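You operate a simulated robot arm through the tools that you are given. There is no shell and no other tool.

You are at the controls of a simulated robot arm. One attempt, no reset.

Task
Put things in order on the top of the press bench. At the end: the white filter stands where the yellow card stand (marked "WAIT") stood; the clear cup with blue rim from the top of the press bench stands where the white filter stood; the blue filter stands where the clear cup with blue rim stood; the yellow card stand is in the shallow drain basket; whatever was shut is shut again. Leave all else as you found it, and nothing knocked over.

It is judged by the outcome, as a careful person would: the job done as asked, and still so three seconds after it is handed in. It fails if anything else is knocked over, pushed out of place, dropped, spilled or broken.

Robot
A 7-joint arm with a two-finger parallel gripper, fixed in place. Base frame: the origin is on the floor under the middle of its stand, x ahead of it, y to its left, z up; the work surface is at about z = 800. Readings come in mm, degrees, newtons and seconds.
With the tool pointing down near the work surface it reaches from about 300 to 700 mm from the base axis. Its first joint turns from -66.0 to 66.0 degrees. Payload 1.57 kg.
Tool frame: the origin (TCP) lies between the finger pads and is the grasp point; the fingertips stand 30 mm ahead of it; z points along the fingers, y is the line along which they close. The gripper opens to 110 mm. The fingers are 24 mm wide and 12 mm thick; the gripper's body (48 by 112 mm) begins 78 mm behind the TCP.
Orientation is that of the tool frame in the base frame, as a unit quaternion [x, y, z, w]. With the fingers straight down and closing along the base's y, the tool's x points along the base's -x, its y along +y and its z along -z.

Tools
- The arm moves only by the tool servo_tool. Its argument "motion" is a list of rows, each a list of 7 numbers: the shift along the tool's x, y, z in mm, then the turn, a rotation vector about the tool's x, y, z in degrees, then the finger opening in mm, from 0 to 110. In form: [[dx, dy, dz, wx, wy, wz, gripper], ...]. A call has 1 to 20 rows; each row shifts and turns the commanded pose from where the row before left it, along the tool's axes as they then stand. A row lasts 0.2 s, in which the tool goes at most 50 mm and 8.6 degrees; a call with a longer step from one row to the next is refused whole, and so is a gripper value outside its range. Where a pose cannot be reached the arm comes as near as it can. A force on the tool above 40 N (or 10 N above the force at the start of the call, whichever is more), or a blocked arm, ends the call early, and 0.2 s more pass. Each finger travels about 108 mm/s and halts on what it meets, pressing with about 43 N; the grip force reading is that of the motor and also rises with nothing between the fingers. The clock runs only during rows and for 0.2 s after the last one: add rows that do not move to give the fingers time. The reply holds the time, the measured pose of the TCP, the force on the tool along the base axes, the opening and the grip force, in the units named above and with some noise, with the torque about the TCP (base axes, N m) and any sound that the robot's microphone picked up, and new pictures: "show" is both (left out), scene, wrist or none.
- Cameras (640 x 400 px; columns grow to the right, rows downward): "scene" is fixed at [173.4, -409.4, 1388.9]; the picture's right is [0.62, -0.78, 0.00], its down [-0.55, -0.44, -0.71] and it looks along [0.56, 0.44, -0.70] (base axes); focal length 350 px, centre (320, 200). "wrist" rides on the gripper at [70, 16, -141] in the tool frame; the picture's right is [-0.23, 0.97, 0.00], its down [-0.86, -0.20, -0.48] and it looks along [-0.47, -0.11, 0.88] (tool axes); focal length 222 px, centre (320, 200). There is no depth. A picture from a camera that has moved, and an enlarged one, comes with that camera's place and axes in the base frame and with its lens.
- enlarge(camera, box): a new picture of the part [left, top, right, bottom] of that camera's present view, enlarged. It takes no simulated time.
- sign_off(): hands the job in; it is judged then, once.

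Nothing tells you positions but the pictures and the camera data. Unless the task says otherwise, let go and move clear before handing in.

The tools are called after "Call:" as name(argument=value, ...) on one line, values as JSON. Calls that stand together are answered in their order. servo_tool: Moves the arm, as the interface text tells. Its arguments: {"type":"object","properties":{"motion":{"type":"array"},"show":{"type":"string","enum":["both","scene","wrist","none"]}},"required":["motion"]} The other tools are called the same way: enlarge (camera, box) takes an enlarged picture of a part of a camera's view; sign_off () hands the job in.

At the start:

```text
t: 0.0
tcp_pos: [333.3, 69.0, 1095.7]
orientation: [0.0, 1.0, 0.0, -0.001]
ft_force: [0.1, 1.2, -0.2]
moment: [0.0, -0.03, 0.02]
gripper_width: 110.0
grip_force: 0.1
```

scene: 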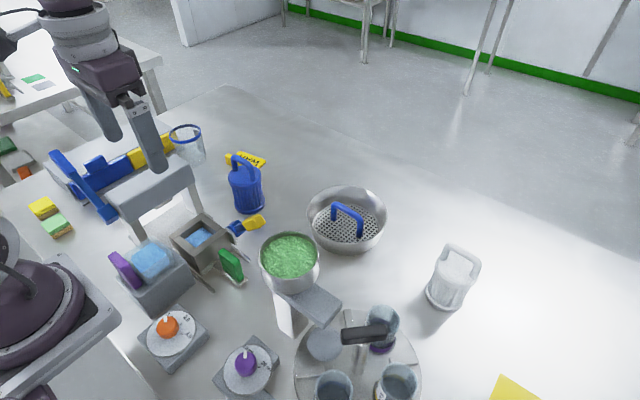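
wrist: 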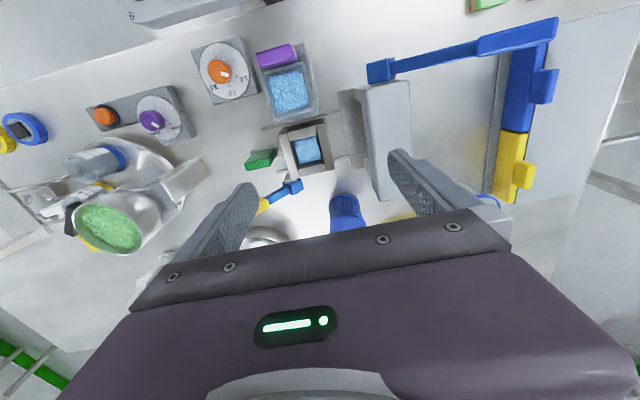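

I see a bench with a blue filter, a white filter, a drain basket, a clear cup with blue rim, and a yellow card partly hidden behind the blue filter. I'll look closer before moving anything.

Call:
enlarge(camera="scene", box=[140, 100, 300, 200])

Call:
enlarge(camera="scene", box=[200, 120, 400, 245])

Call:
enlarge(camera="scene", box=[0, 120, 240, 270])

Call:
enlarge(camera="scene", box=[240, 220, 528, 400])

Call:
enlarge(camera="wrist", box=[160, 0, 640, 300])

```text
4.00 times, centred on (220, 150) of scene
camera zoom: at [173.4, -409.4, 1388.9], right [0.62, -0.78, 0.0], down [-0.55, -0.44, -0.71], along [0.56, 0.44, -0.7], focal length 1399 px, centre (720, 400)
```

zoom: 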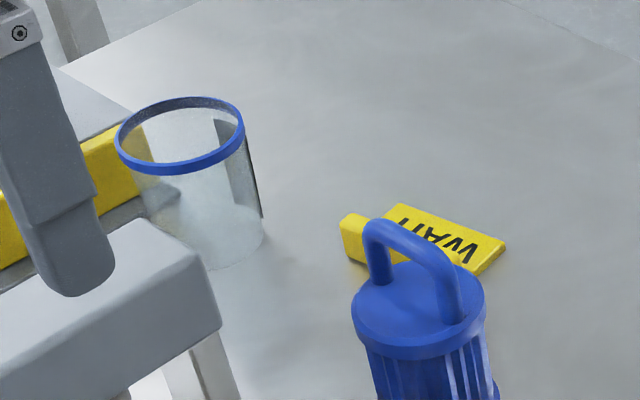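

```text
3.20 times, centred on (300, 182) of scene
camera zoom: at [173.4, -409.4, 1388.9], right [0.62, -0.78, 0.0], down [-0.55, -0.44, -0.71], along [0.56, 0.44, -0.7], focal length 1119 px, centre (384, 256)
```

zoom: 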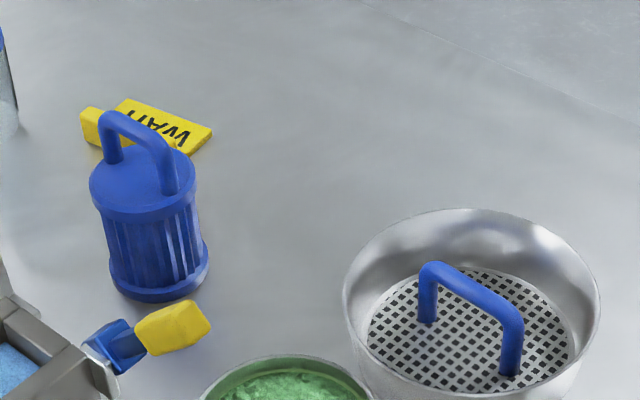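

```text
2.67 times, centred on (120, 195) of scene
camera zoom: at [173.4, -409.4, 1388.9], right [0.62, -0.78, 0.0], down [-0.55, -0.44, -0.71], along [0.56, 0.44, -0.7], focal length 933 px, centre (853, 213)
```

zoom: 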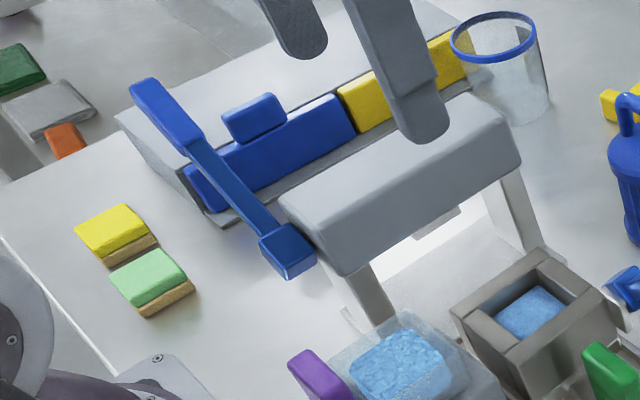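

```text
2.22 times, centred on (384, 310) of scene
camera zoom: at [173.4, -409.4, 1388.9], right [0.62, -0.78, 0.0], down [-0.55, -0.44, -0.71], along [0.56, 0.44, -0.7], focal length 777 px, centre (178, -44)
```

zoom: 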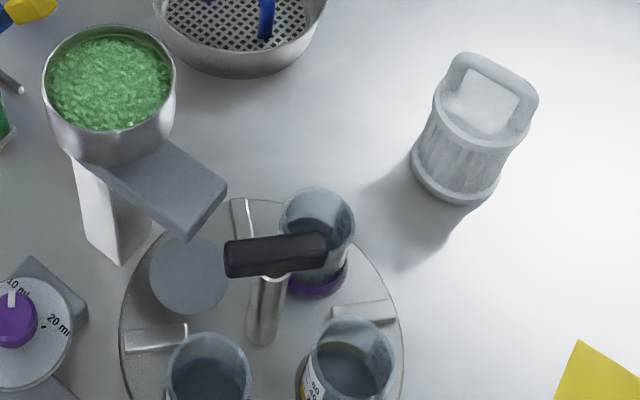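

```text
1.33 times, centred on (400, 150) of wrist
camera zoom: at [264.0, 85.9, 1236.1], right [0.23, 0.97, 0.0], down [0.86, -0.2, 0.48], along [0.47, -0.11, -0.88], focal length 296 px, centre (213, 267)
```

zoom: 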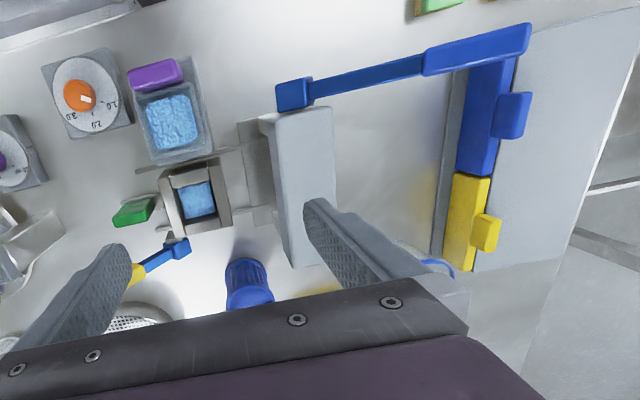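

I'm taking a closer look at the basket, the far bench and the card before planning.

Call:
enlarge(camera="scene", box=[292, 172, 404, 262])

Call:
enlarge(camera="scene", box=[215, 140, 279, 180])

Call:
enlarge(camera="scene", box=[400, 230, 496, 320])

Call:
enlarge(camera="scene", box=[0, 40, 176, 190])

Call:
enlarge(camera="wrist", box=[0, 20, 320, 270])

Call:
enlarge(camera="scene", box=[130, 200, 290, 400])

```text
4.44 times, centred on (348, 217) of scene
camera zoom: at [173.4, -409.4, 1388.9], right [0.62, -0.78, 0.0], down [-0.55, -0.44, -0.71], along [0.56, 0.44, -0.7], focal length 1555 px, centre (196, 124)
```

zoom: 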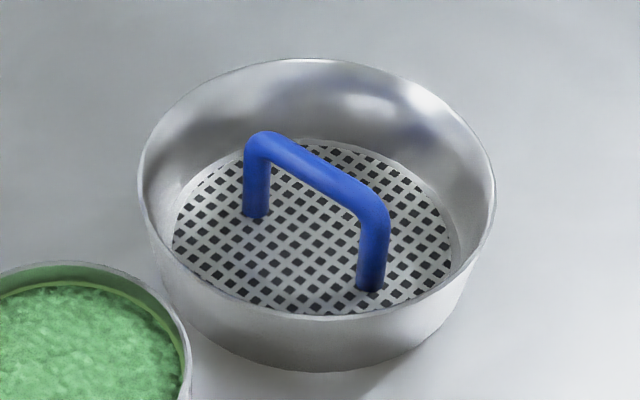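

```text
10.00 times, centred on (247, 160) of scene
camera zoom: at [173.4, -409.4, 1388.9], right [0.62, -0.78, 0.0], down [-0.55, -0.44, -0.71], along [0.56, 0.44, -0.7], focal length 3498 px, centre (1050, 600)
```

zoom: 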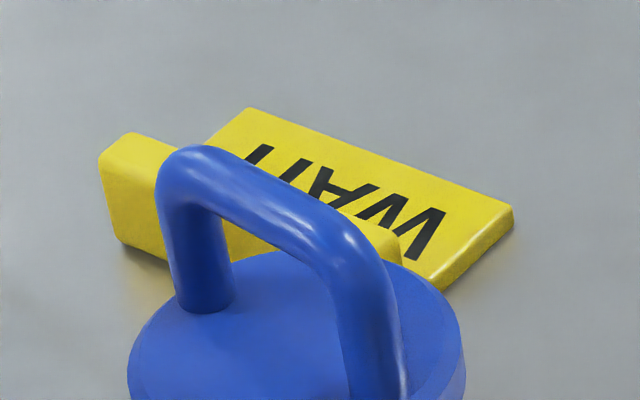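

```text
4.44 times, centred on (448, 275) of scene
camera zoom: at [173.4, -409.4, 1388.9], right [0.62, -0.78, 0.0], down [-0.55, -0.44, -0.71], along [0.56, 0.44, -0.7], focal length 1555 px, centre (-249, -133)
```

zoom: 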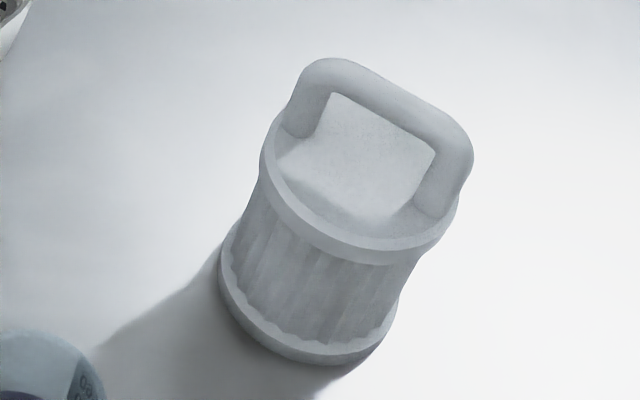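

```text
2.67 times, centred on (88, 115) of scene
camera zoom: at [173.4, -409.4, 1388.9], right [0.62, -0.78, 0.0], down [-0.55, -0.44, -0.71], along [0.56, 0.44, -0.7], focal length 933 px, centre (939, 427)
```

zoom: 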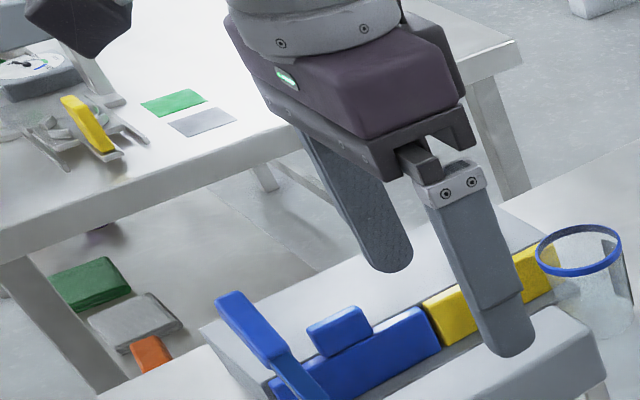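

```text
1.60 times, centred on (160, 145) of wrist
camera zoom: at [264.0, 85.9, 1236.1], right [0.23, 0.97, 0.0], down [0.86, -0.2, 0.48], along [0.47, -0.11, -0.88], focal length 355 px, centre (576, 288)
```

zoom: 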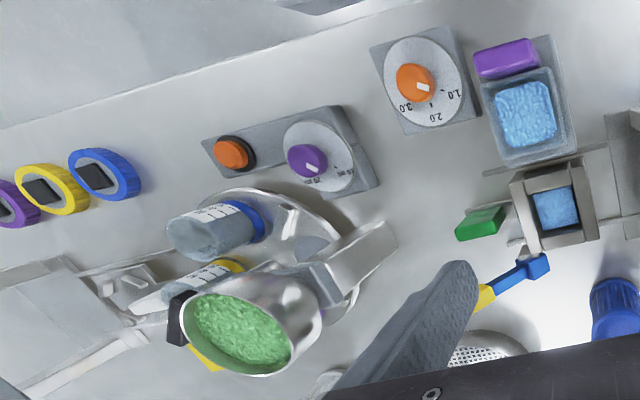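

```text
2.00 times, centred on (210, 300) of scene
camera zoom: at [173.4, -409.4, 1388.9], right [0.62, -0.78, 0.0], down [-0.55, -0.44, -0.71], along [0.56, 0.44, -0.7], focal length 700 px, centre (540, 0)
```

zoom: 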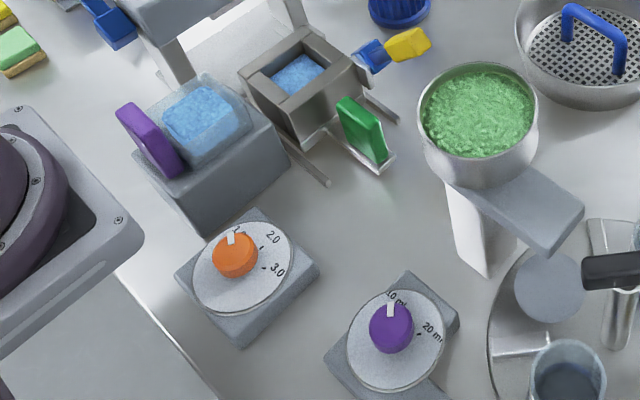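

The card stand is half hidden behind the blue filter, so I'll bring the arm forward at a safe height to look back at the card, cup and basket with the wrist camera.

Call:
servo_tool(motion=[[-38, 8, 5, 0, 0, 0, 110], [-38, 8, 5, 0, 0, 0, 110], [-38, 8, 5, 0, 0, 0, 110], [-38, 8, 5, 0, 0, 0, 110], [-38, 8, 5, 0, 0, 0, 110], [-38, 8, 5, 0, 0, 0, 110], [0, 0, 0, 0, 0, 0, 110]])

```text
t: 1.6
tcp_pos: [561.6, 117.0, 1065.2]
orientation: [0.0, 1.0, -0.001, 0.0]
ft_force: [-0.3, -0.2, -0.2]
moment: [0.0, -0.01, 0.01]
gripper_width: 110.0
grip_force: 0.0
camera wrist: at [491.7, 134.5, 1205.8], right [0.23, 0.97, 0.0], down [0.86, -0.2, 0.48], along [0.47, -0.11, -0.88], focal length 222 px, centre (320, 200)
```

scene: 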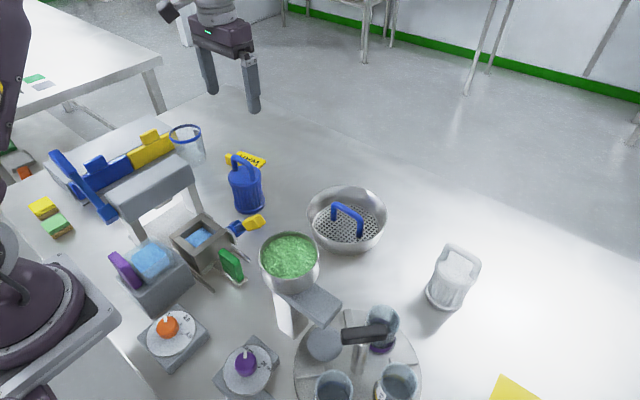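
wrist: 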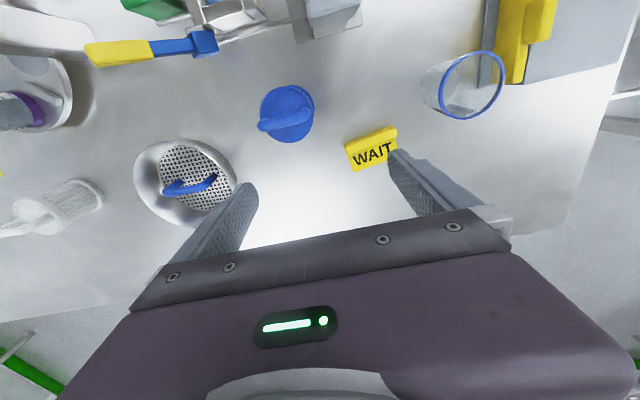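

Call:
enlarge(camera="wrist", box=[320, 100, 448, 180])

Call:
enlarge(camera="wrist", box=[120, 60, 320, 230])

Call:
enlarge(camera="wrist", box=[380, 0, 640, 160])

Call:
enlarge(camera="scene", box=[0, 100, 224, 240])

```text
5.00 times, centred on (384, 140) of wrist
camera zoom: at [491.7, 134.5, 1205.8], right [0.23, 0.97, 0.0], down [0.86, -0.2, 0.48], along [0.47, -0.11, -0.88], focal length 1111 px, centre (0, 500)
```

zoom: 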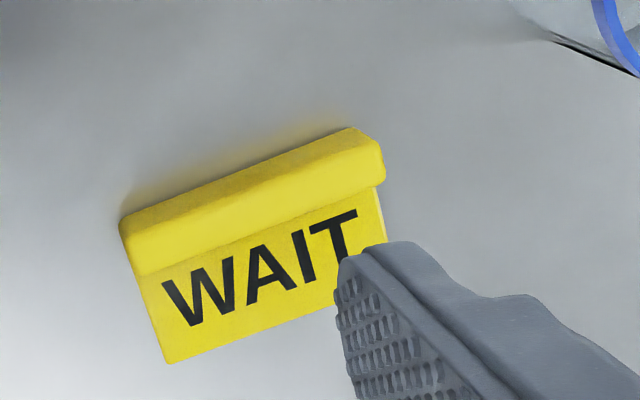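

```text
2.35 times, centred on (220, 145) of wrist
camera zoom: at [491.7, 134.5, 1205.8], right [0.23, 0.97, 0.0], down [0.86, -0.2, 0.48], along [0.47, -0.11, -0.88], focal length 523 px, centre (555, 329)
```

zoom: 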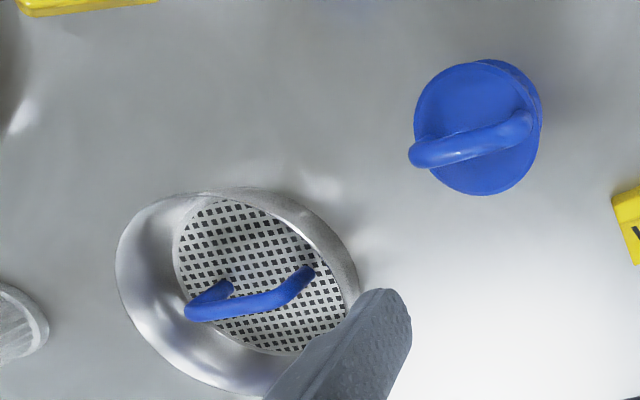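

```text
2.46 times, centred on (510, 80) of wrist
camera zoom: at [491.7, 134.5, 1205.8], right [0.23, 0.97, 0.0], down [0.86, -0.2, 0.48], along [0.47, -0.11, -0.88], focal length 547 px, centre (-148, 495)
```

zoom: 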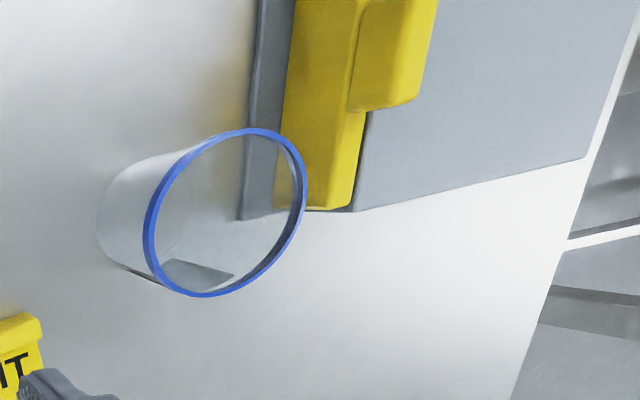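

```text
2.86 times, centred on (112, 170) of scene
camera zoom: at [173.4, -409.4, 1388.9], right [0.62, -0.78, 0.0], down [-0.55, -0.44, -0.71], along [0.56, 0.44, -0.7], focal length 1000 px, centre (914, 286)
```

zoom: 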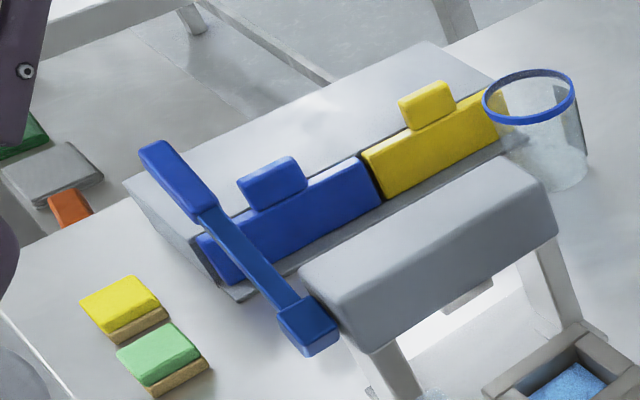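

The card stand is a block with a plate leaning against it, near (625,200), and the cup stands near (545,330). I'll swing to the right side at height to survey the white filter's spot and the rest of the bench.

Call:
servo_tool(motion=[[0, -40, -4, 0, 0, 0, 110], [0, -40, -4, 0, 0, 0, 110], [0, -40, -4, 0, 0, 0, 110], [0, -40, -4, 0, 0, 0, 110], [0, -40, -4, 0, 0, 0, 110], [0, -40, -4, 0, 0, 0, 110], [0, -40, -4, 0, 0, 0, 110], [0, -40, -4, 0, 0, 0, 110], [0, 0, 0, 0, 0, 0, 110]])

```text
t: 3.6
tcp_pos: [562.0, -202.9, 1097.7]
orientation: [0.0, 1.0, 0.0, -0.001]
ft_force: [-1.0, -0.3, 0.5]
moment: [0.02, -0.01, -0.01]
gripper_width: 110.0
grip_force: 0.0
camera wrist: at [492.3, -185.8, 1238.6], right [0.23, 0.97, 0.0], down [0.86, -0.2, 0.48], along [0.47, -0.11, -0.88], focal length 222 px, centre (320, 200)
```

scene: 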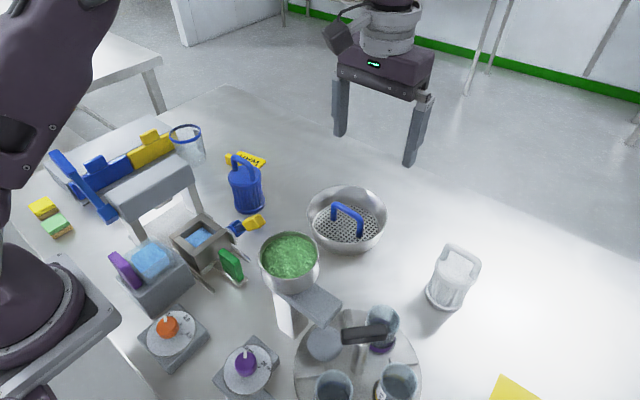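
wrist: 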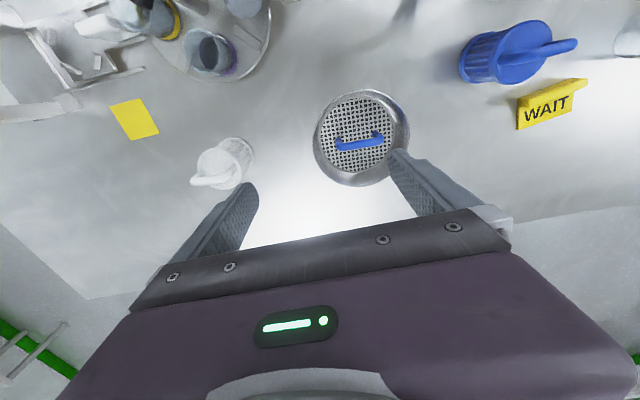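

Call:
enlarge(camera="wrist", box=[0, 0, 280, 200])

Call:
enlarge(camera="wrist", box=[290, 70, 440, 200])

Call:
enlarge(camera="wrist", box=[450, 0, 640, 140])

Call:
enlarge(camera="wrist", box=[180, 120, 280, 200])

```text
2.00 times, centred on (140, 100) of wrist
camera zoom: at [492.3, -185.8, 1238.6], right [0.23, 0.97, 0.0], down [0.86, -0.2, 0.48], along [0.47, -0.11, -0.88], focal length 444 px, centre (680, 400)
```

zoom: 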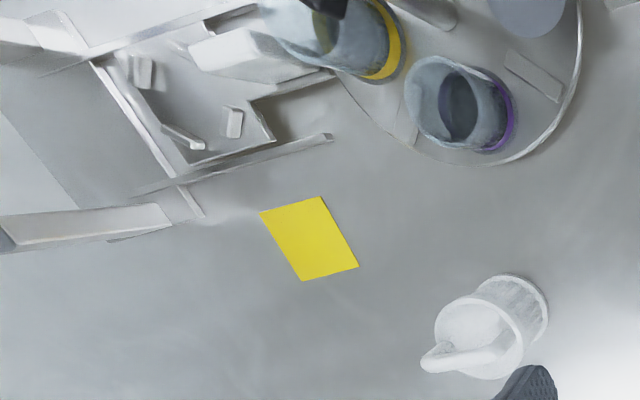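

```text
3.08 times, centred on (365, 135) of wrist
camera zoom: at [492.3, -185.8, 1238.6], right [0.23, 0.97, 0.0], down [0.86, -0.2, 0.48], along [0.47, -0.11, -0.88], focal length 684 px, centre (182, 400)
```

zoom: 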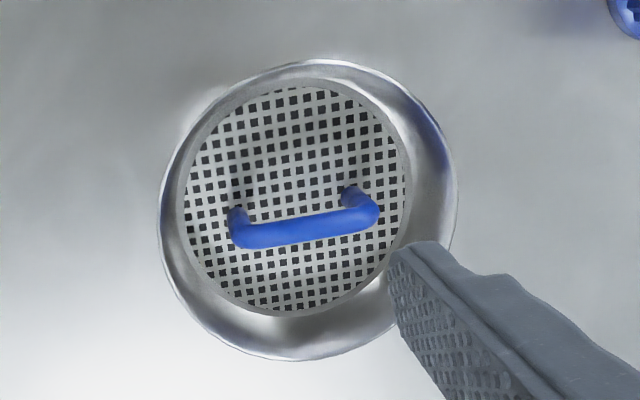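

```text
2.86 times, centred on (545, 70) of wrist
camera zoom: at [492.3, -185.8, 1238.6], right [0.23, 0.97, 0.0], down [0.86, -0.2, 0.48], along [0.47, -0.11, -0.88], focal length 635 px, centre (-323, 571)
```

zoom: 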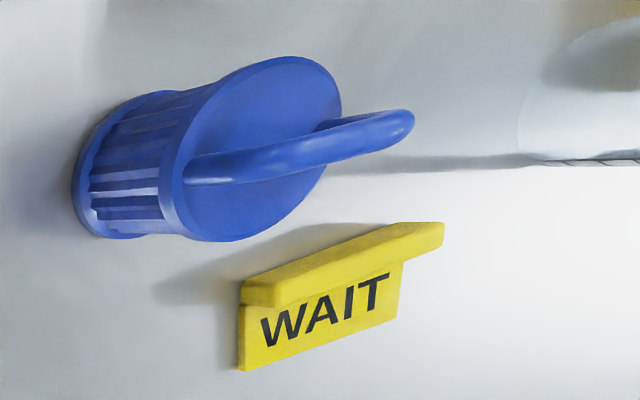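

```text
5.00 times, centred on (230, 160) of wrist
camera zoom: at [492.3, -185.8, 1238.6], right [0.23, 0.97, 0.0], down [0.86, -0.2, 0.48], along [0.47, -0.11, -0.88], focal length 1111 px, centre (770, 400)
```

zoom: 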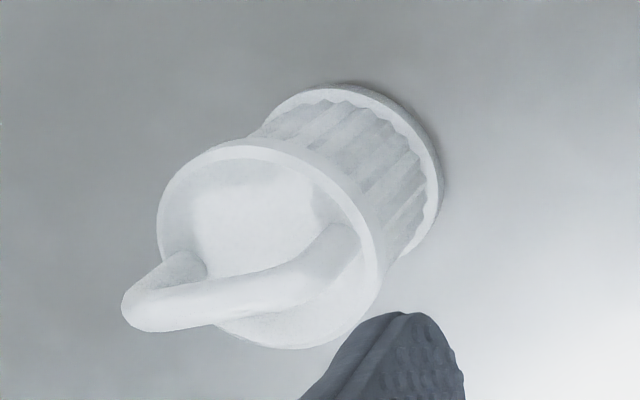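

The right side of the bench has another framed object around (375,-535) that I can't make out. I'll swing further right to see it, since I need to be sure which thing is the shallow drain basket.

Call:
servo_tool(motion=[[20, -40, 0, 0, 0, 0, 110], [20, -40, 0, 0, 0, 0, 110], [20, -40, 0, 0, 0, 0, 110], [20, -40, 0, 0, 0, 0, 110], [20, -40, 0, 0, 0, 0, 110], [10, -20, 0, 0, 0, 0, 110], [0, 0, 0, 0, 0, 0, 110]])

```text
t: 5.2
tcp_pos: [453.5, -423.3, 1097.1]
orientation: [0.002, 1.0, 0.0, 0.0]
ft_force: [0.6, 0.4, -0.3]
moment: [0.02, -0.02, -0.02]
gripper_width: 109.9
grip_force: 0.0
camera wrist: at [382.7, -406.5, 1237.9], right [0.23, 0.97, 0.0], down [0.85, -0.2, 0.48], along [0.47, -0.11, -0.88], focal length 222 px, centre (320, 200)
```

scene: 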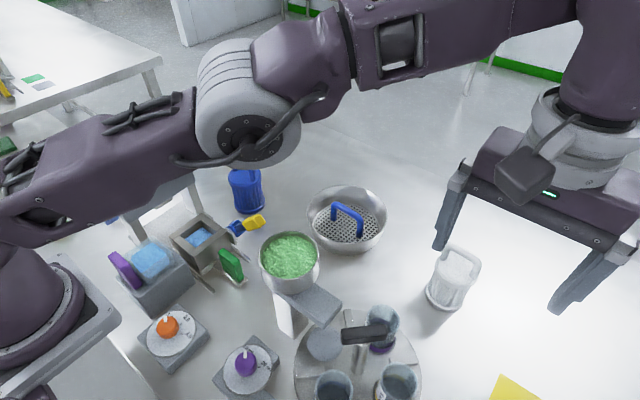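
wrist: 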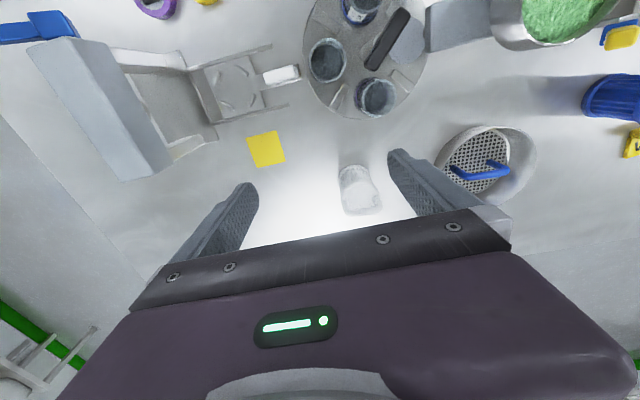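

The other object is just an empty press, so the round perforated bowl is the only drain basket. I'll zoom on the white filter to fix its position and handle direction.

Call:
enlarge(camera="wrist", box=[320, 150, 400, 220])

Call:
enlarge(camera="wrist", box=[430, 110, 550, 210])

Call:
enlarge(camera="scene", box=[408, 225, 504, 325])

```text
5.71 times, centred on (360, 185) of wrist
camera zoom: at [382.7, -406.5, 1237.9], right [0.23, 0.97, 0.0], down [0.85, -0.2, 0.48], along [0.47, -0.11, -0.88], focal length 1269 px, centre (91, 286)
```

zoom: 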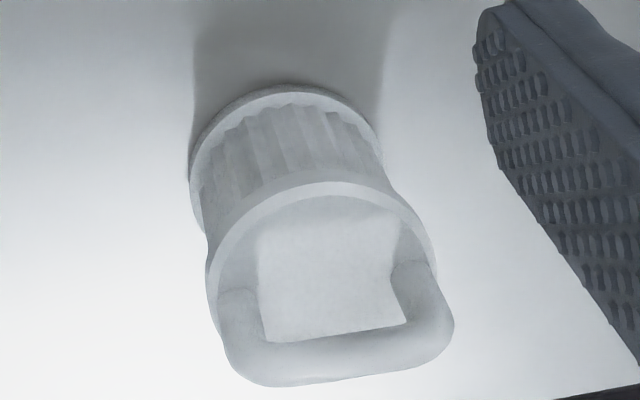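

```text
4.00 times, centred on (490, 160) of wrist
camera zoom: at [382.7, -406.5, 1237.9], right [0.23, 0.97, 0.0], down [0.85, -0.2, 0.48], along [0.47, -0.11, -0.88], focal length 888 px, centre (-360, 360)
```

zoom: 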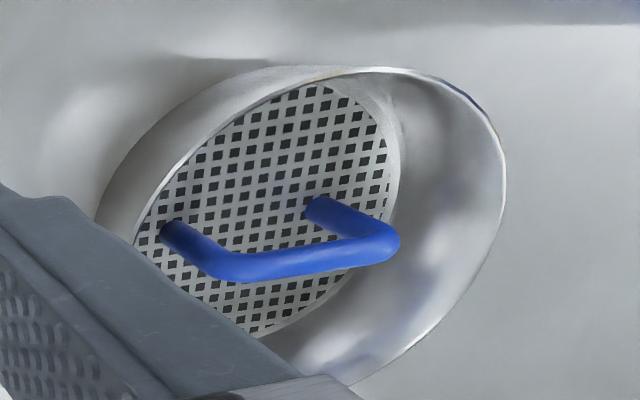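

```text
4.00 times, centred on (456, 275) of scene
camera zoom: at [173.4, -409.4, 1388.9], right [0.62, -0.78, 0.0], down [-0.55, -0.44, -0.71], along [0.56, 0.44, -0.7], focal length 1399 px, centre (-224, -100)
```

zoom: 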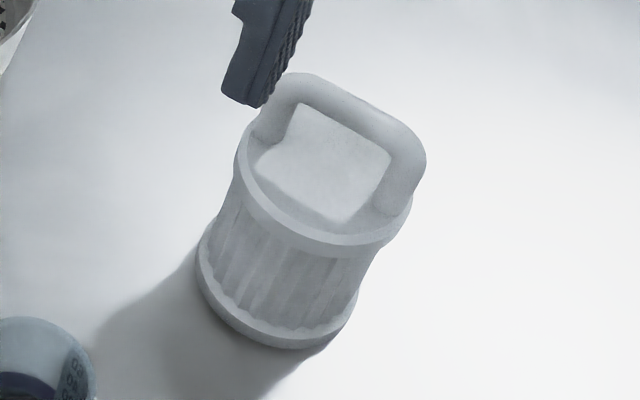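

The white filter is at about (583,-380) with its handle bar along y, and the basket centre is about (600,-142) with its handle along y. Next I go above the card stand (around (614,199)), turned about 8.5° to match it, to check the end grip.

Call:
servo_tool(motion=[[-11.5, 44.4, 1.5, 0, 0, 0, 110], [-11.5, 44.4, 1.5, 0, 0, 0, 110], [-11.5, 44.4, 1.5, 0, 0, 0, 110], [-11.5, 44.4, 1.5, 0, 0, 0, 110], [-11.5, 44.4, 1.5, 0, 0, 0, 110], [-11.5, 44.4, 1.5, 0, 0, 0, 110], [-11.5, 44.4, 1.5, 0, 0, 0, 110], [-11.5, 44.4, 1.5, 0, 0, 0, 110], [-11.5, 44.4, 1.5, 0, 0, 0, 110], [-11.5, 44.4, 1.5, 0, 0, 0, 110], [-11.5, 44.4, 1.5, 0, 0, 0, 110], [-11.5, 44.4, 1.5, 0, 0, 0, 110], [-11.5, 44.4, 1.5, 0, 0, 0, 110], [-11.5, 44.4, 1.5, 0, 0, 0, 110], [0, 0, 20, 0, 0, -4.2, 110], [0, 0, 40, 0, 0, -4.3, 110], [0, 0, 40, 0, 0, 0, 110], [0, 0, 0, 0, 0, 0, 110]])

```text
t: 9.0
tcp_pos: [613.9, 199.0, 976.2]
orientation: [-0.074, 0.997, 0.0, 0.0]
ft_force: [-0.1, 0.3, 0.7]
moment: [0.02, 0.0, -0.01]
gripper_width: 110.0
grip_force: 0.1
camera wrist: at [541.9, 205.1, 1116.2], right [0.08, 1.0, 0.0], down [0.88, -0.07, 0.48], along [0.48, -0.04, -0.88], focal length 222 px, centre (320, 200)
```

scene: 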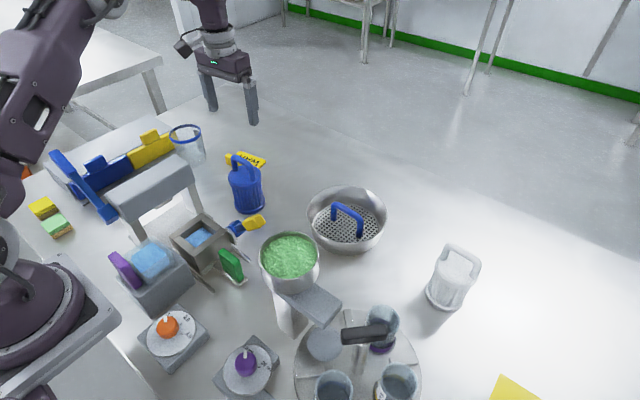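
wrist: 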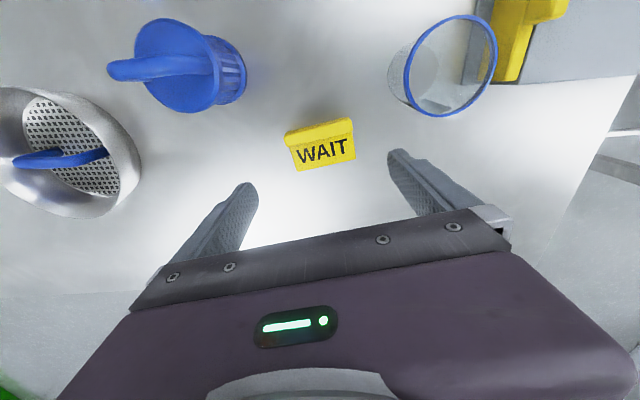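

Call:
enlarge(camera="wrist", box=[260, 100, 388, 180])

Call:
enlarge(camera="wrist", box=[370, 0, 610, 150])

Call:
enlarge(camera="wrist", box=[0, 0, 280, 220])

```text
5.00 times, centred on (324, 140) of wrist
camera zoom: at [541.9, 205.1, 1116.2], right [0.08, 1.0, 0.0], down [0.88, -0.07, 0.48], along [0.48, -0.04, -0.88], focal length 1111 px, centre (300, 500)
```

zoom: 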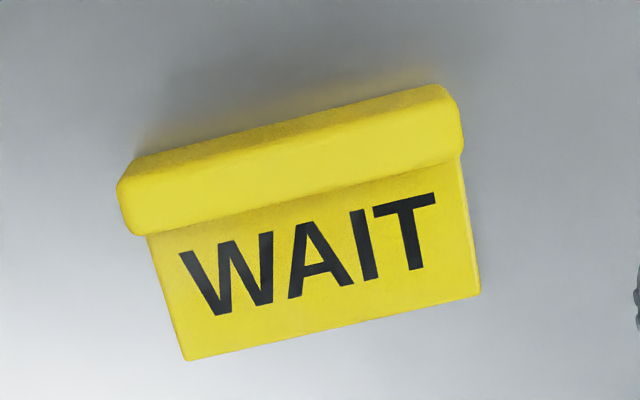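

```text
2.67 times, centred on (490, 75) of wrist
camera zoom: at [541.9, 205.1, 1116.2], right [0.08, 1.0, 0.0], down [0.88, -0.07, 0.48], along [0.48, -0.04, -0.88], focal length 592 px, centre (-133, 533)
```

zoom: 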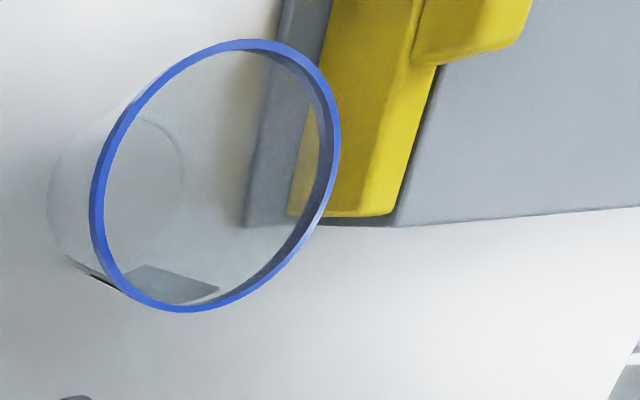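

```text
1.82 times, centred on (140, 110) of wrist
camera zoom: at [541.9, 205.1, 1116.2], right [0.08, 1.0, 0.0], down [0.88, -0.07, 0.48], along [0.48, -0.04, -0.88], focal length 404 px, centre (647, 364)
```

zoom: 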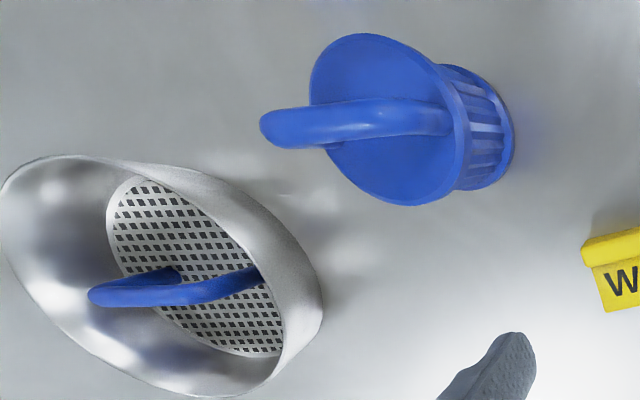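

The card stand is flat on the bench, about 90 mm long, and the tool is lined up with it. I descend to grip its two ends.

Call:
servo_tool(motion=[[-1, 0.5, 35, 0, 0, 0, 110], [-1, 0.5, 35, 0, 0, 0, 110], [0, 0, 35, 0, 0, 0, 110], [0, 0, 30, 0, 0, 0, 110], [0, 0, 0, 0, 0, 0, 110]])

```text
t: 10.2
tcp_pos: [615.1, 199.4, 843.1]
orientation: [-0.074, 0.997, 0.0, 0.0]
ft_force: [-0.2, 0.0, 0.4]
moment: [-0.01, 0.0, 0.0]
gripper_width: 109.9
grip_force: 0.0
camera wrist: at [543.0, 206.2, 982.4], right [0.08, 1.0, 0.0], down [0.88, -0.07, 0.48], along [0.48, -0.04, -0.88], focal length 222 px, centre (320, 200)
```

scene: 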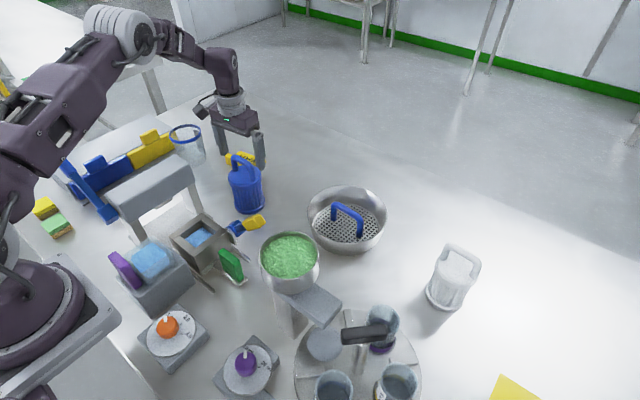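
wrist: 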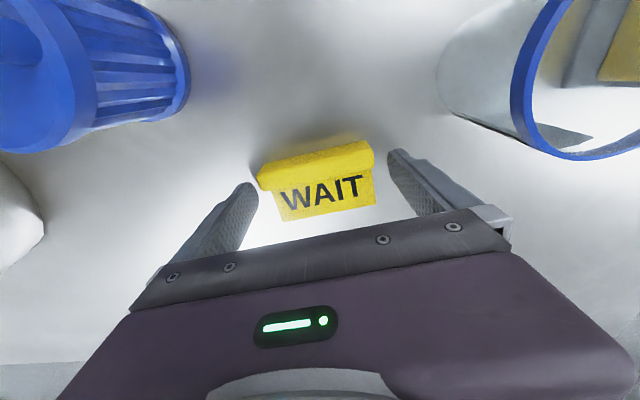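

The card stand sits squarely between the fingers. I go down the last 7 mm and close.

Call:
servo_tool(motion=[[0, 0, 7, 0, 0, 0, 110], [0, 0, 0, 0, 0, 0, 100], [0, 0, 0, 0, 0, 0, 82], [0, 0, 0, 0, 0, 0, 82], [0, 0, 0, 0, 0, 0, 82]])

```text
t: 11.4
tcp_pos: [615.1, 200.3, 835.0]
orientation: [-0.074, 0.997, 0.0, 0.0]
ft_force: [1.1, 1.1, 0.5]
moment: [-0.04, 0.03, -0.01]
gripper_width: 88.8
grip_force: 42.7
camera wrist: at [542.9, 206.2, 975.6], right [0.08, 1.0, 0.0], down [0.88, -0.07, 0.48], along [0.48, -0.04, -0.88], focal length 222 px, centre (320, 200)
```

scene: 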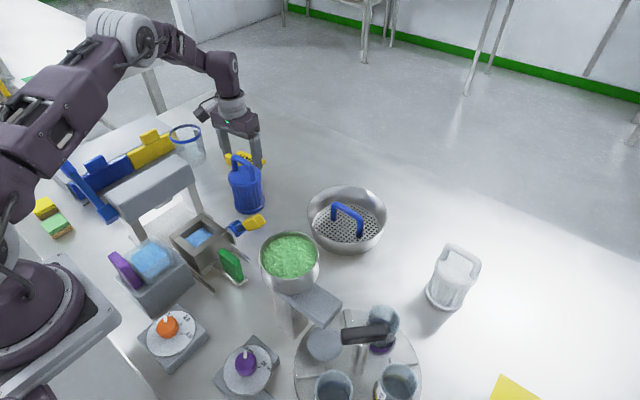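
wrist: 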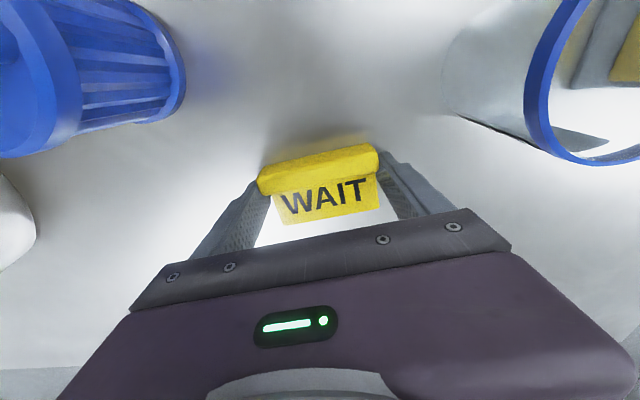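

The card stand is gripped at 88.8 mm. I lift it to 1000 mm, straighten the tool and carry it across behind the blue filter to above the basket.

Call:
servo_tool(motion=[[0, 0, -15, 0, 0, 0, 82], [0, 0, -30, 0, 0, 0, 82], [0, 0, -40, 0, 0, 0, 82], [0, 0, -40, 0, 0, 0, 82], [0, 0, -40, 0, 0, 0, 82], [0, 0, 0, 0, 0, 4.2, 82], [0, 0, 0, 0, 0, 4.3, 82], [-3, -40, 0, 0, 0, 0, 82], [-3, -40, 0, 0, 0, 0, 82], [-3, -40, 0, 0, 0, 0, 82], [-3, -40, 0, 0, 0, 0, 82], [-3, -40, 0, 0, 0, 0, 82], [-3, -40, 0, 0, 0, 0, 82], [-2, -40, 0, 0, 0, 0, 82], [0, -40, 0, 0, 0, 0, 82], [0, -20, 0, 0, 0, 0, 82], [0, 0, 0, 0, 0, 0, 82]])

```text
t: 15.0
tcp_pos: [633.6, -139.8, 999.3]
orientation: [0.0, 1.0, -0.001, 0.0]
ft_force: [-0.5, -0.7, 0.4]
moment: [0.03, -0.01, 0.03]
gripper_width: 81.7
grip_force: 0.1
camera wrist: at [564.3, -123.1, 1139.8], right [0.23, 0.97, 0.0], down [0.86, -0.2, 0.48], along [0.47, -0.11, -0.88], focal length 222 px, centre (320, 200)
```

scene: 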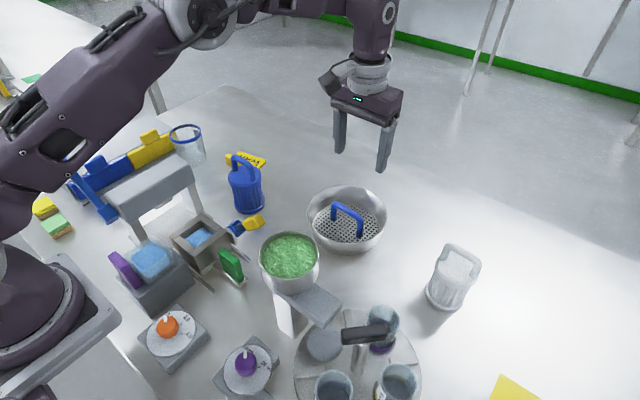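
wrist: 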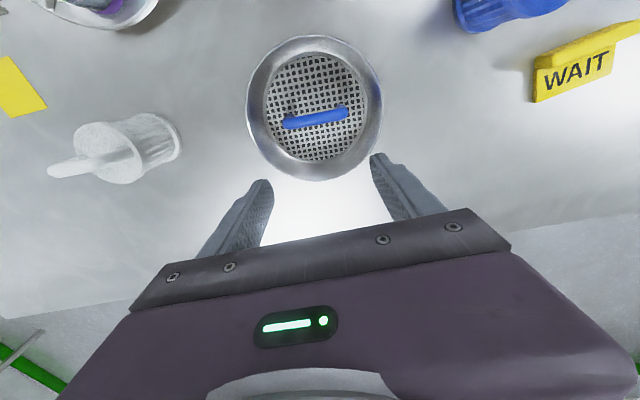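

The fingers closed on nothing during the lift: the card stand slipped out and appears to be still on the bench at its place. I check it and the basket before going back.

Call:
enlarge(camera="wrist", box=[500, 10, 640, 110])

Call:
enlarge(camera="scene", box=[215, 140, 279, 180])

Call:
enlarge(camera="wrist", box=[230, 20, 400, 190])

```text
4.00 times, centred on (570, 60) of wrist
camera zoom: at [564.3, -123.1, 1139.8], right [0.23, 0.97, 0.0], down [0.86, -0.2, 0.48], along [0.47, -0.11, -0.88], focal length 888 px, centre (-680, 760)
```

zoom: 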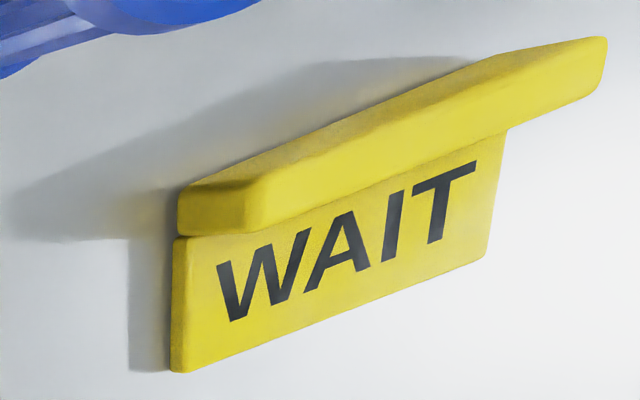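

```text
10.00 times, centred on (247, 160) of scene
camera zoom: at [173.4, -409.4, 1388.9], right [0.62, -0.78, 0.0], down [-0.55, -0.44, -0.71], along [0.56, 0.44, -0.7], focal length 3498 px, centre (1050, 600)
```

zoom: 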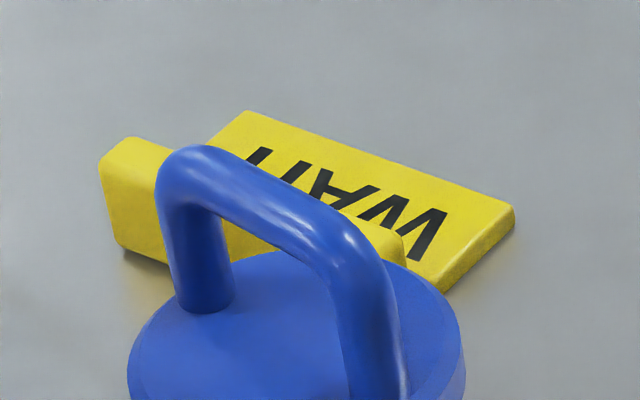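

```text
2.35 times, centred on (315, 105) of wrist
camera zoom: at [564.3, -123.1, 1139.8], right [0.23, 0.97, 0.0], down [0.86, -0.2, 0.48], along [0.47, -0.11, -0.88], focal length 523 px, centre (332, 424)
```

zoom: 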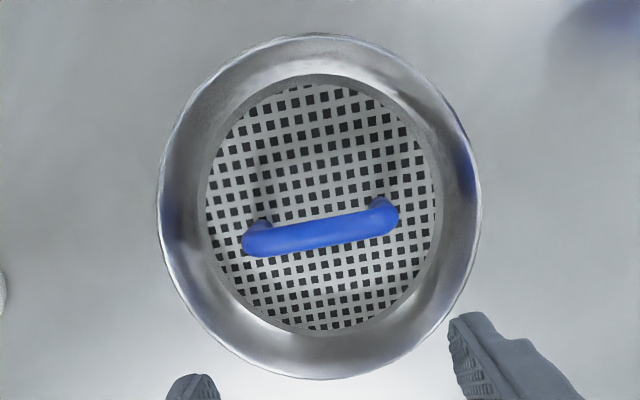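

The card stand is still standing in its original place, so no harm done. I return and take a deeper grip, then lift in small steps while watching the opening.

Call:
servo_tool(motion=[[0, 20, 0, 0, 0, 0, 110], [0, 40, 0, 0, 0, 0, 110], [2, 40, 0, 0, 0, 0, 110], [3, 40, 0, 0, 0, 0, 110], [3, 40, 0, 0, 0, 0, 110], [3, 40, 0, 0, 0, 0, 110], [3, 40, 0, 0, 0, 0, 110], [2, 40, 0, 0, 0, 0, 110], [0, 40, 0, 0, 0, 0, 110], [0, 0, 0, 0, 0, -4.3, 110], [0, 0, 30, 0, 0, -4.3, 110], [0, 0, 40, 0, 0, 0, 110], [0, 0, 40, 0, 0, 0, 110], [0, 0, 0, 0, 0, 0, 110]])

```text
t: 18.0
tcp_pos: [617.2, 199.5, 888.6]
orientation: [-0.075, 0.997, 0.0, -0.001]
ft_force: [-0.1, 1.1, 0.4]
moment: [0.01, -0.02, 0.01]
gripper_width: 110.2
grip_force: 0.2
camera wrist: at [545.9, 205.3, 1029.5], right [0.08, 1.0, 0.0], down [0.88, -0.07, 0.48], along [0.48, -0.04, -0.88], focal length 222 px, centre (320, 200)
```

scene: 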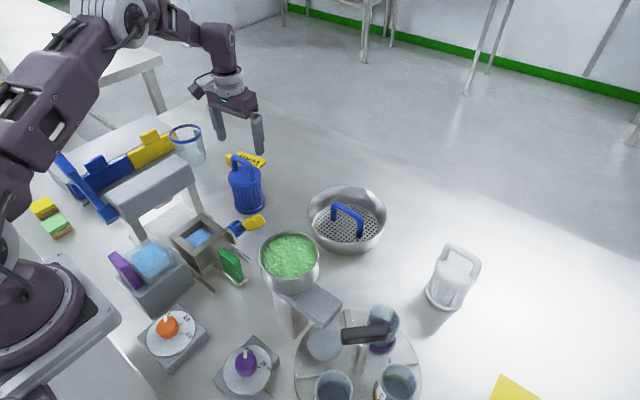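
wrist: 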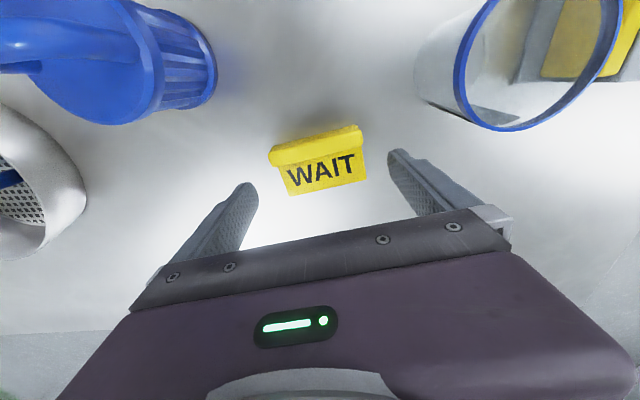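

Call:
enlarge(camera="wrist", box=[230, 100, 430, 225])

```text
3.20 times, centred on (330, 162) of wrist
camera zoom: at [545.9, 205.3, 1029.5], right [0.08, 1.0, 0.0], down [0.88, -0.07, 0.48], along [0.48, -0.04, -0.88], focal length 711 px, centre (288, 320)
```

zoom: 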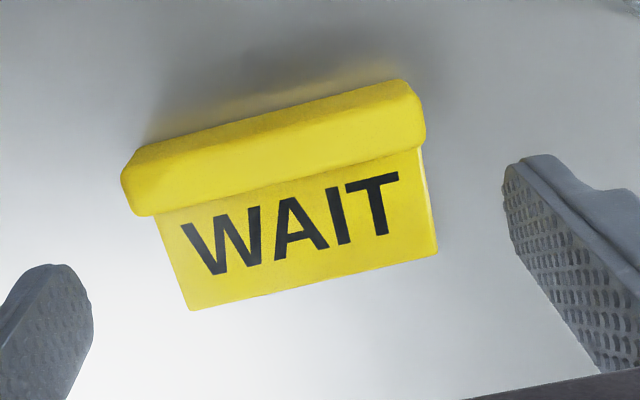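

Call:
servo_tool(motion=[[0, 0, 30, 0, 0, -0.7, 110], [0, 0, 20, 0, 0, 0, 110], [0, 0, 6.5, 0, 0, 0, 110], [0, 0, 0, 0, 0, 0, 100], [0, 0, 0, 0, 0, 0, 70], [0, 0, 0, 0, 0, 0, 70], [0, 0, 0, 0, 0, 0, 70], [0, 0, 0, 0, 0, 0, 70]], show="wrist")

Call:
servo_tool(motion=[[0, 0, -3, 0, 0, 0, 70], [0, 0, -3, 0, 0, 0, 70], [0, 0, -3, 0, 0, 0, 70], [0, 0, 0, 0, 0, 0, 70]])

```text
t: 19.8
tcp_pos: [617.8, 200.0, 832.9]
orientation: [-0.081, 0.997, 0.0, -0.001]
ft_force: [0.0, 0.3, 0.5]
moment: [0.0, 0.03, 0.0]
gripper_width: 89.1
grip_force: 43.3
camera wrist: at [546.8, 204.7, 974.0], right [0.07, 1.0, 0.0], down [0.88, -0.06, 0.48], along [0.48, -0.03, -0.88], focal length 222 px, centre (320, 200)
```

wrist: 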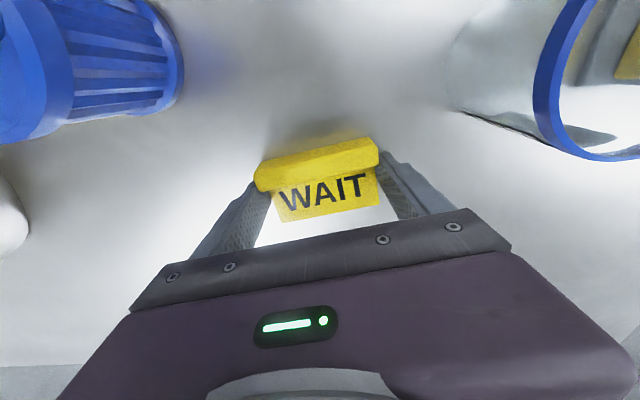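

```text
t: 20.8
tcp_pos: [618.5, 200.4, 842.0]
orientation: [-0.081, 0.997, 0.0, 0.0]
ft_force: [0.2, 0.5, -0.1]
moment: [0.02, 0.05, -0.01]
gripper_width: 88.8
grip_force: 43.2
camera wrist: at [547.0, 205.3, 982.4], right [0.07, 1.0, 0.0], down [0.88, -0.06, 0.48], along [0.48, -0.03, -0.88], focal length 222 px, centre (320, 200)
```

scene: 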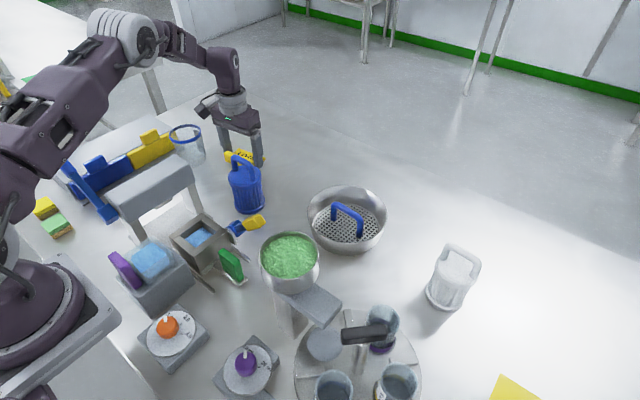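
wrist: 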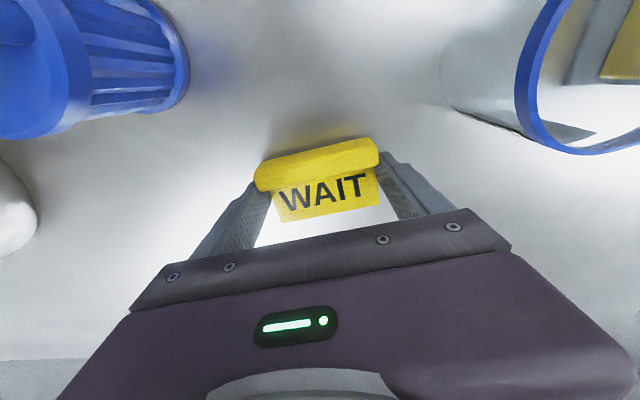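

The card stand is moving with the gripper now. I raise it slowly and keep checking.

Call:
servo_tool(motion=[[0, 0, -5, 0, 0, 0, 70], [0, 0, -10, 0, 0, 0, 70], [0, 0, -10, 0, 0, 0, 70], [0, 0, -10, 0, 0, 0, 70], [0, 0, 0, 0, 0, 0, 70]])

```text
t: 22.0
tcp_pos: [618.7, 199.4, 876.7]
orientation: [-0.081, 0.997, 0.0, 0.0]
ft_force: [0.3, 0.4, -0.8]
moment: [-0.05, -0.03, 0.0]
gripper_width: 89.1
grip_force: 42.5
camera wrist: at [547.2, 205.2, 1017.7], right [0.07, 1.0, 0.0], down [0.88, -0.06, 0.48], along [0.48, -0.03, -0.88], focal length 222 px, centre (320, 200)
```

scene: 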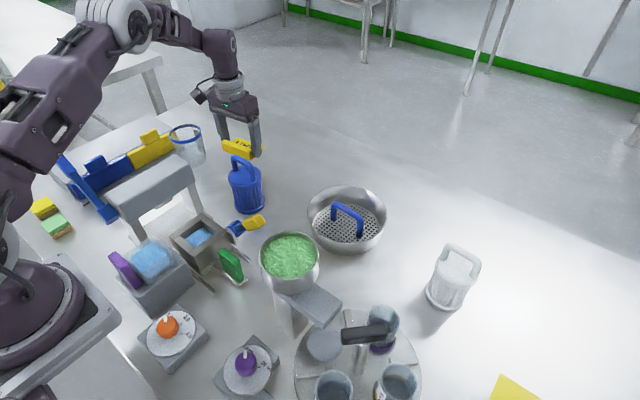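
wrist: 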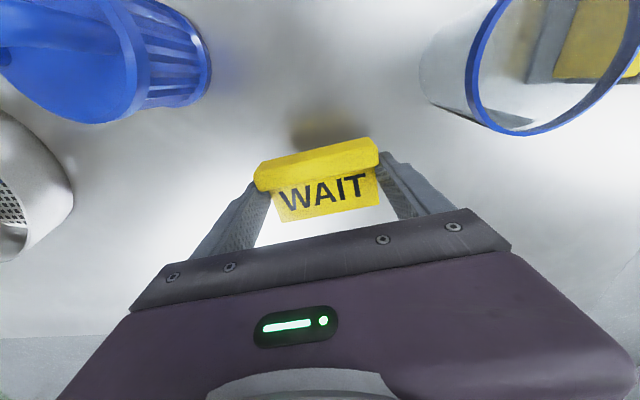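

It is held firmly, with its shadow on the bench below. I lift further and turn the tool straight, gently.

Call:
servo_tool(motion=[[0, 0, -8, 0, 0, 0, 65], [0, 0, -14, 0, 0, 0, 65], [0, 0, -16, 0, 0, 0, 65], [0, 0, -16, 0, 0, 0, 65], [0, 0, -16, 0, 0, 0, 65], [0, 0, -16, 0, 0, 0, 65], [0, 0, -16, 0, 0, 0, 65], [0, 0, -8, 0, 0, 0, 65], [0, 0, 0, 0, 0, 2, 65], [0, 0, 0, 0, 0, 3, 65], [0, 0, 0, 0, 0, 3, 65], [0, 0, 0, 0, 0, 1.3, 65], [0, 0, 0, 0, 0, 0, 65]])

```text
t: 24.8
tcp_pos: [617.6, 200.5, 987.2]
orientation: [0.0, 1.0, 0.0, 0.0]
ft_force: [0.5, 0.3, -0.6]
moment: [-0.01, 0.01, -0.02]
gripper_width: 88.8
grip_force: 43.8
camera wrist: at [548.7, 216.8, 1127.5], right [0.23, 0.97, 0.0], down [0.86, -0.2, 0.48], along [0.47, -0.11, -0.88], focal length 222 px, centre (320, 200)
```

scene: 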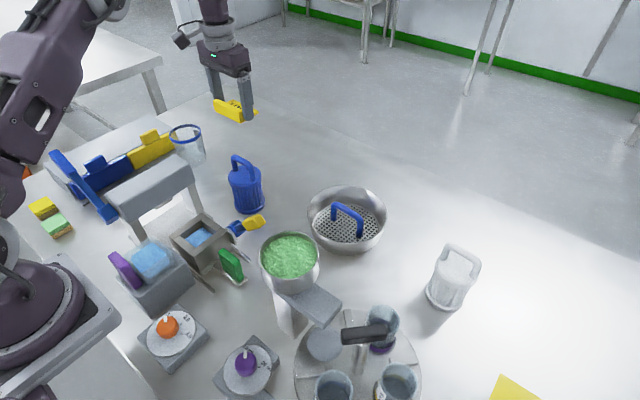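
wrist: 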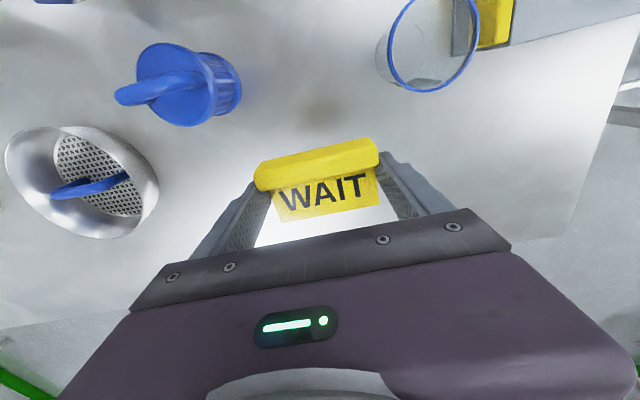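

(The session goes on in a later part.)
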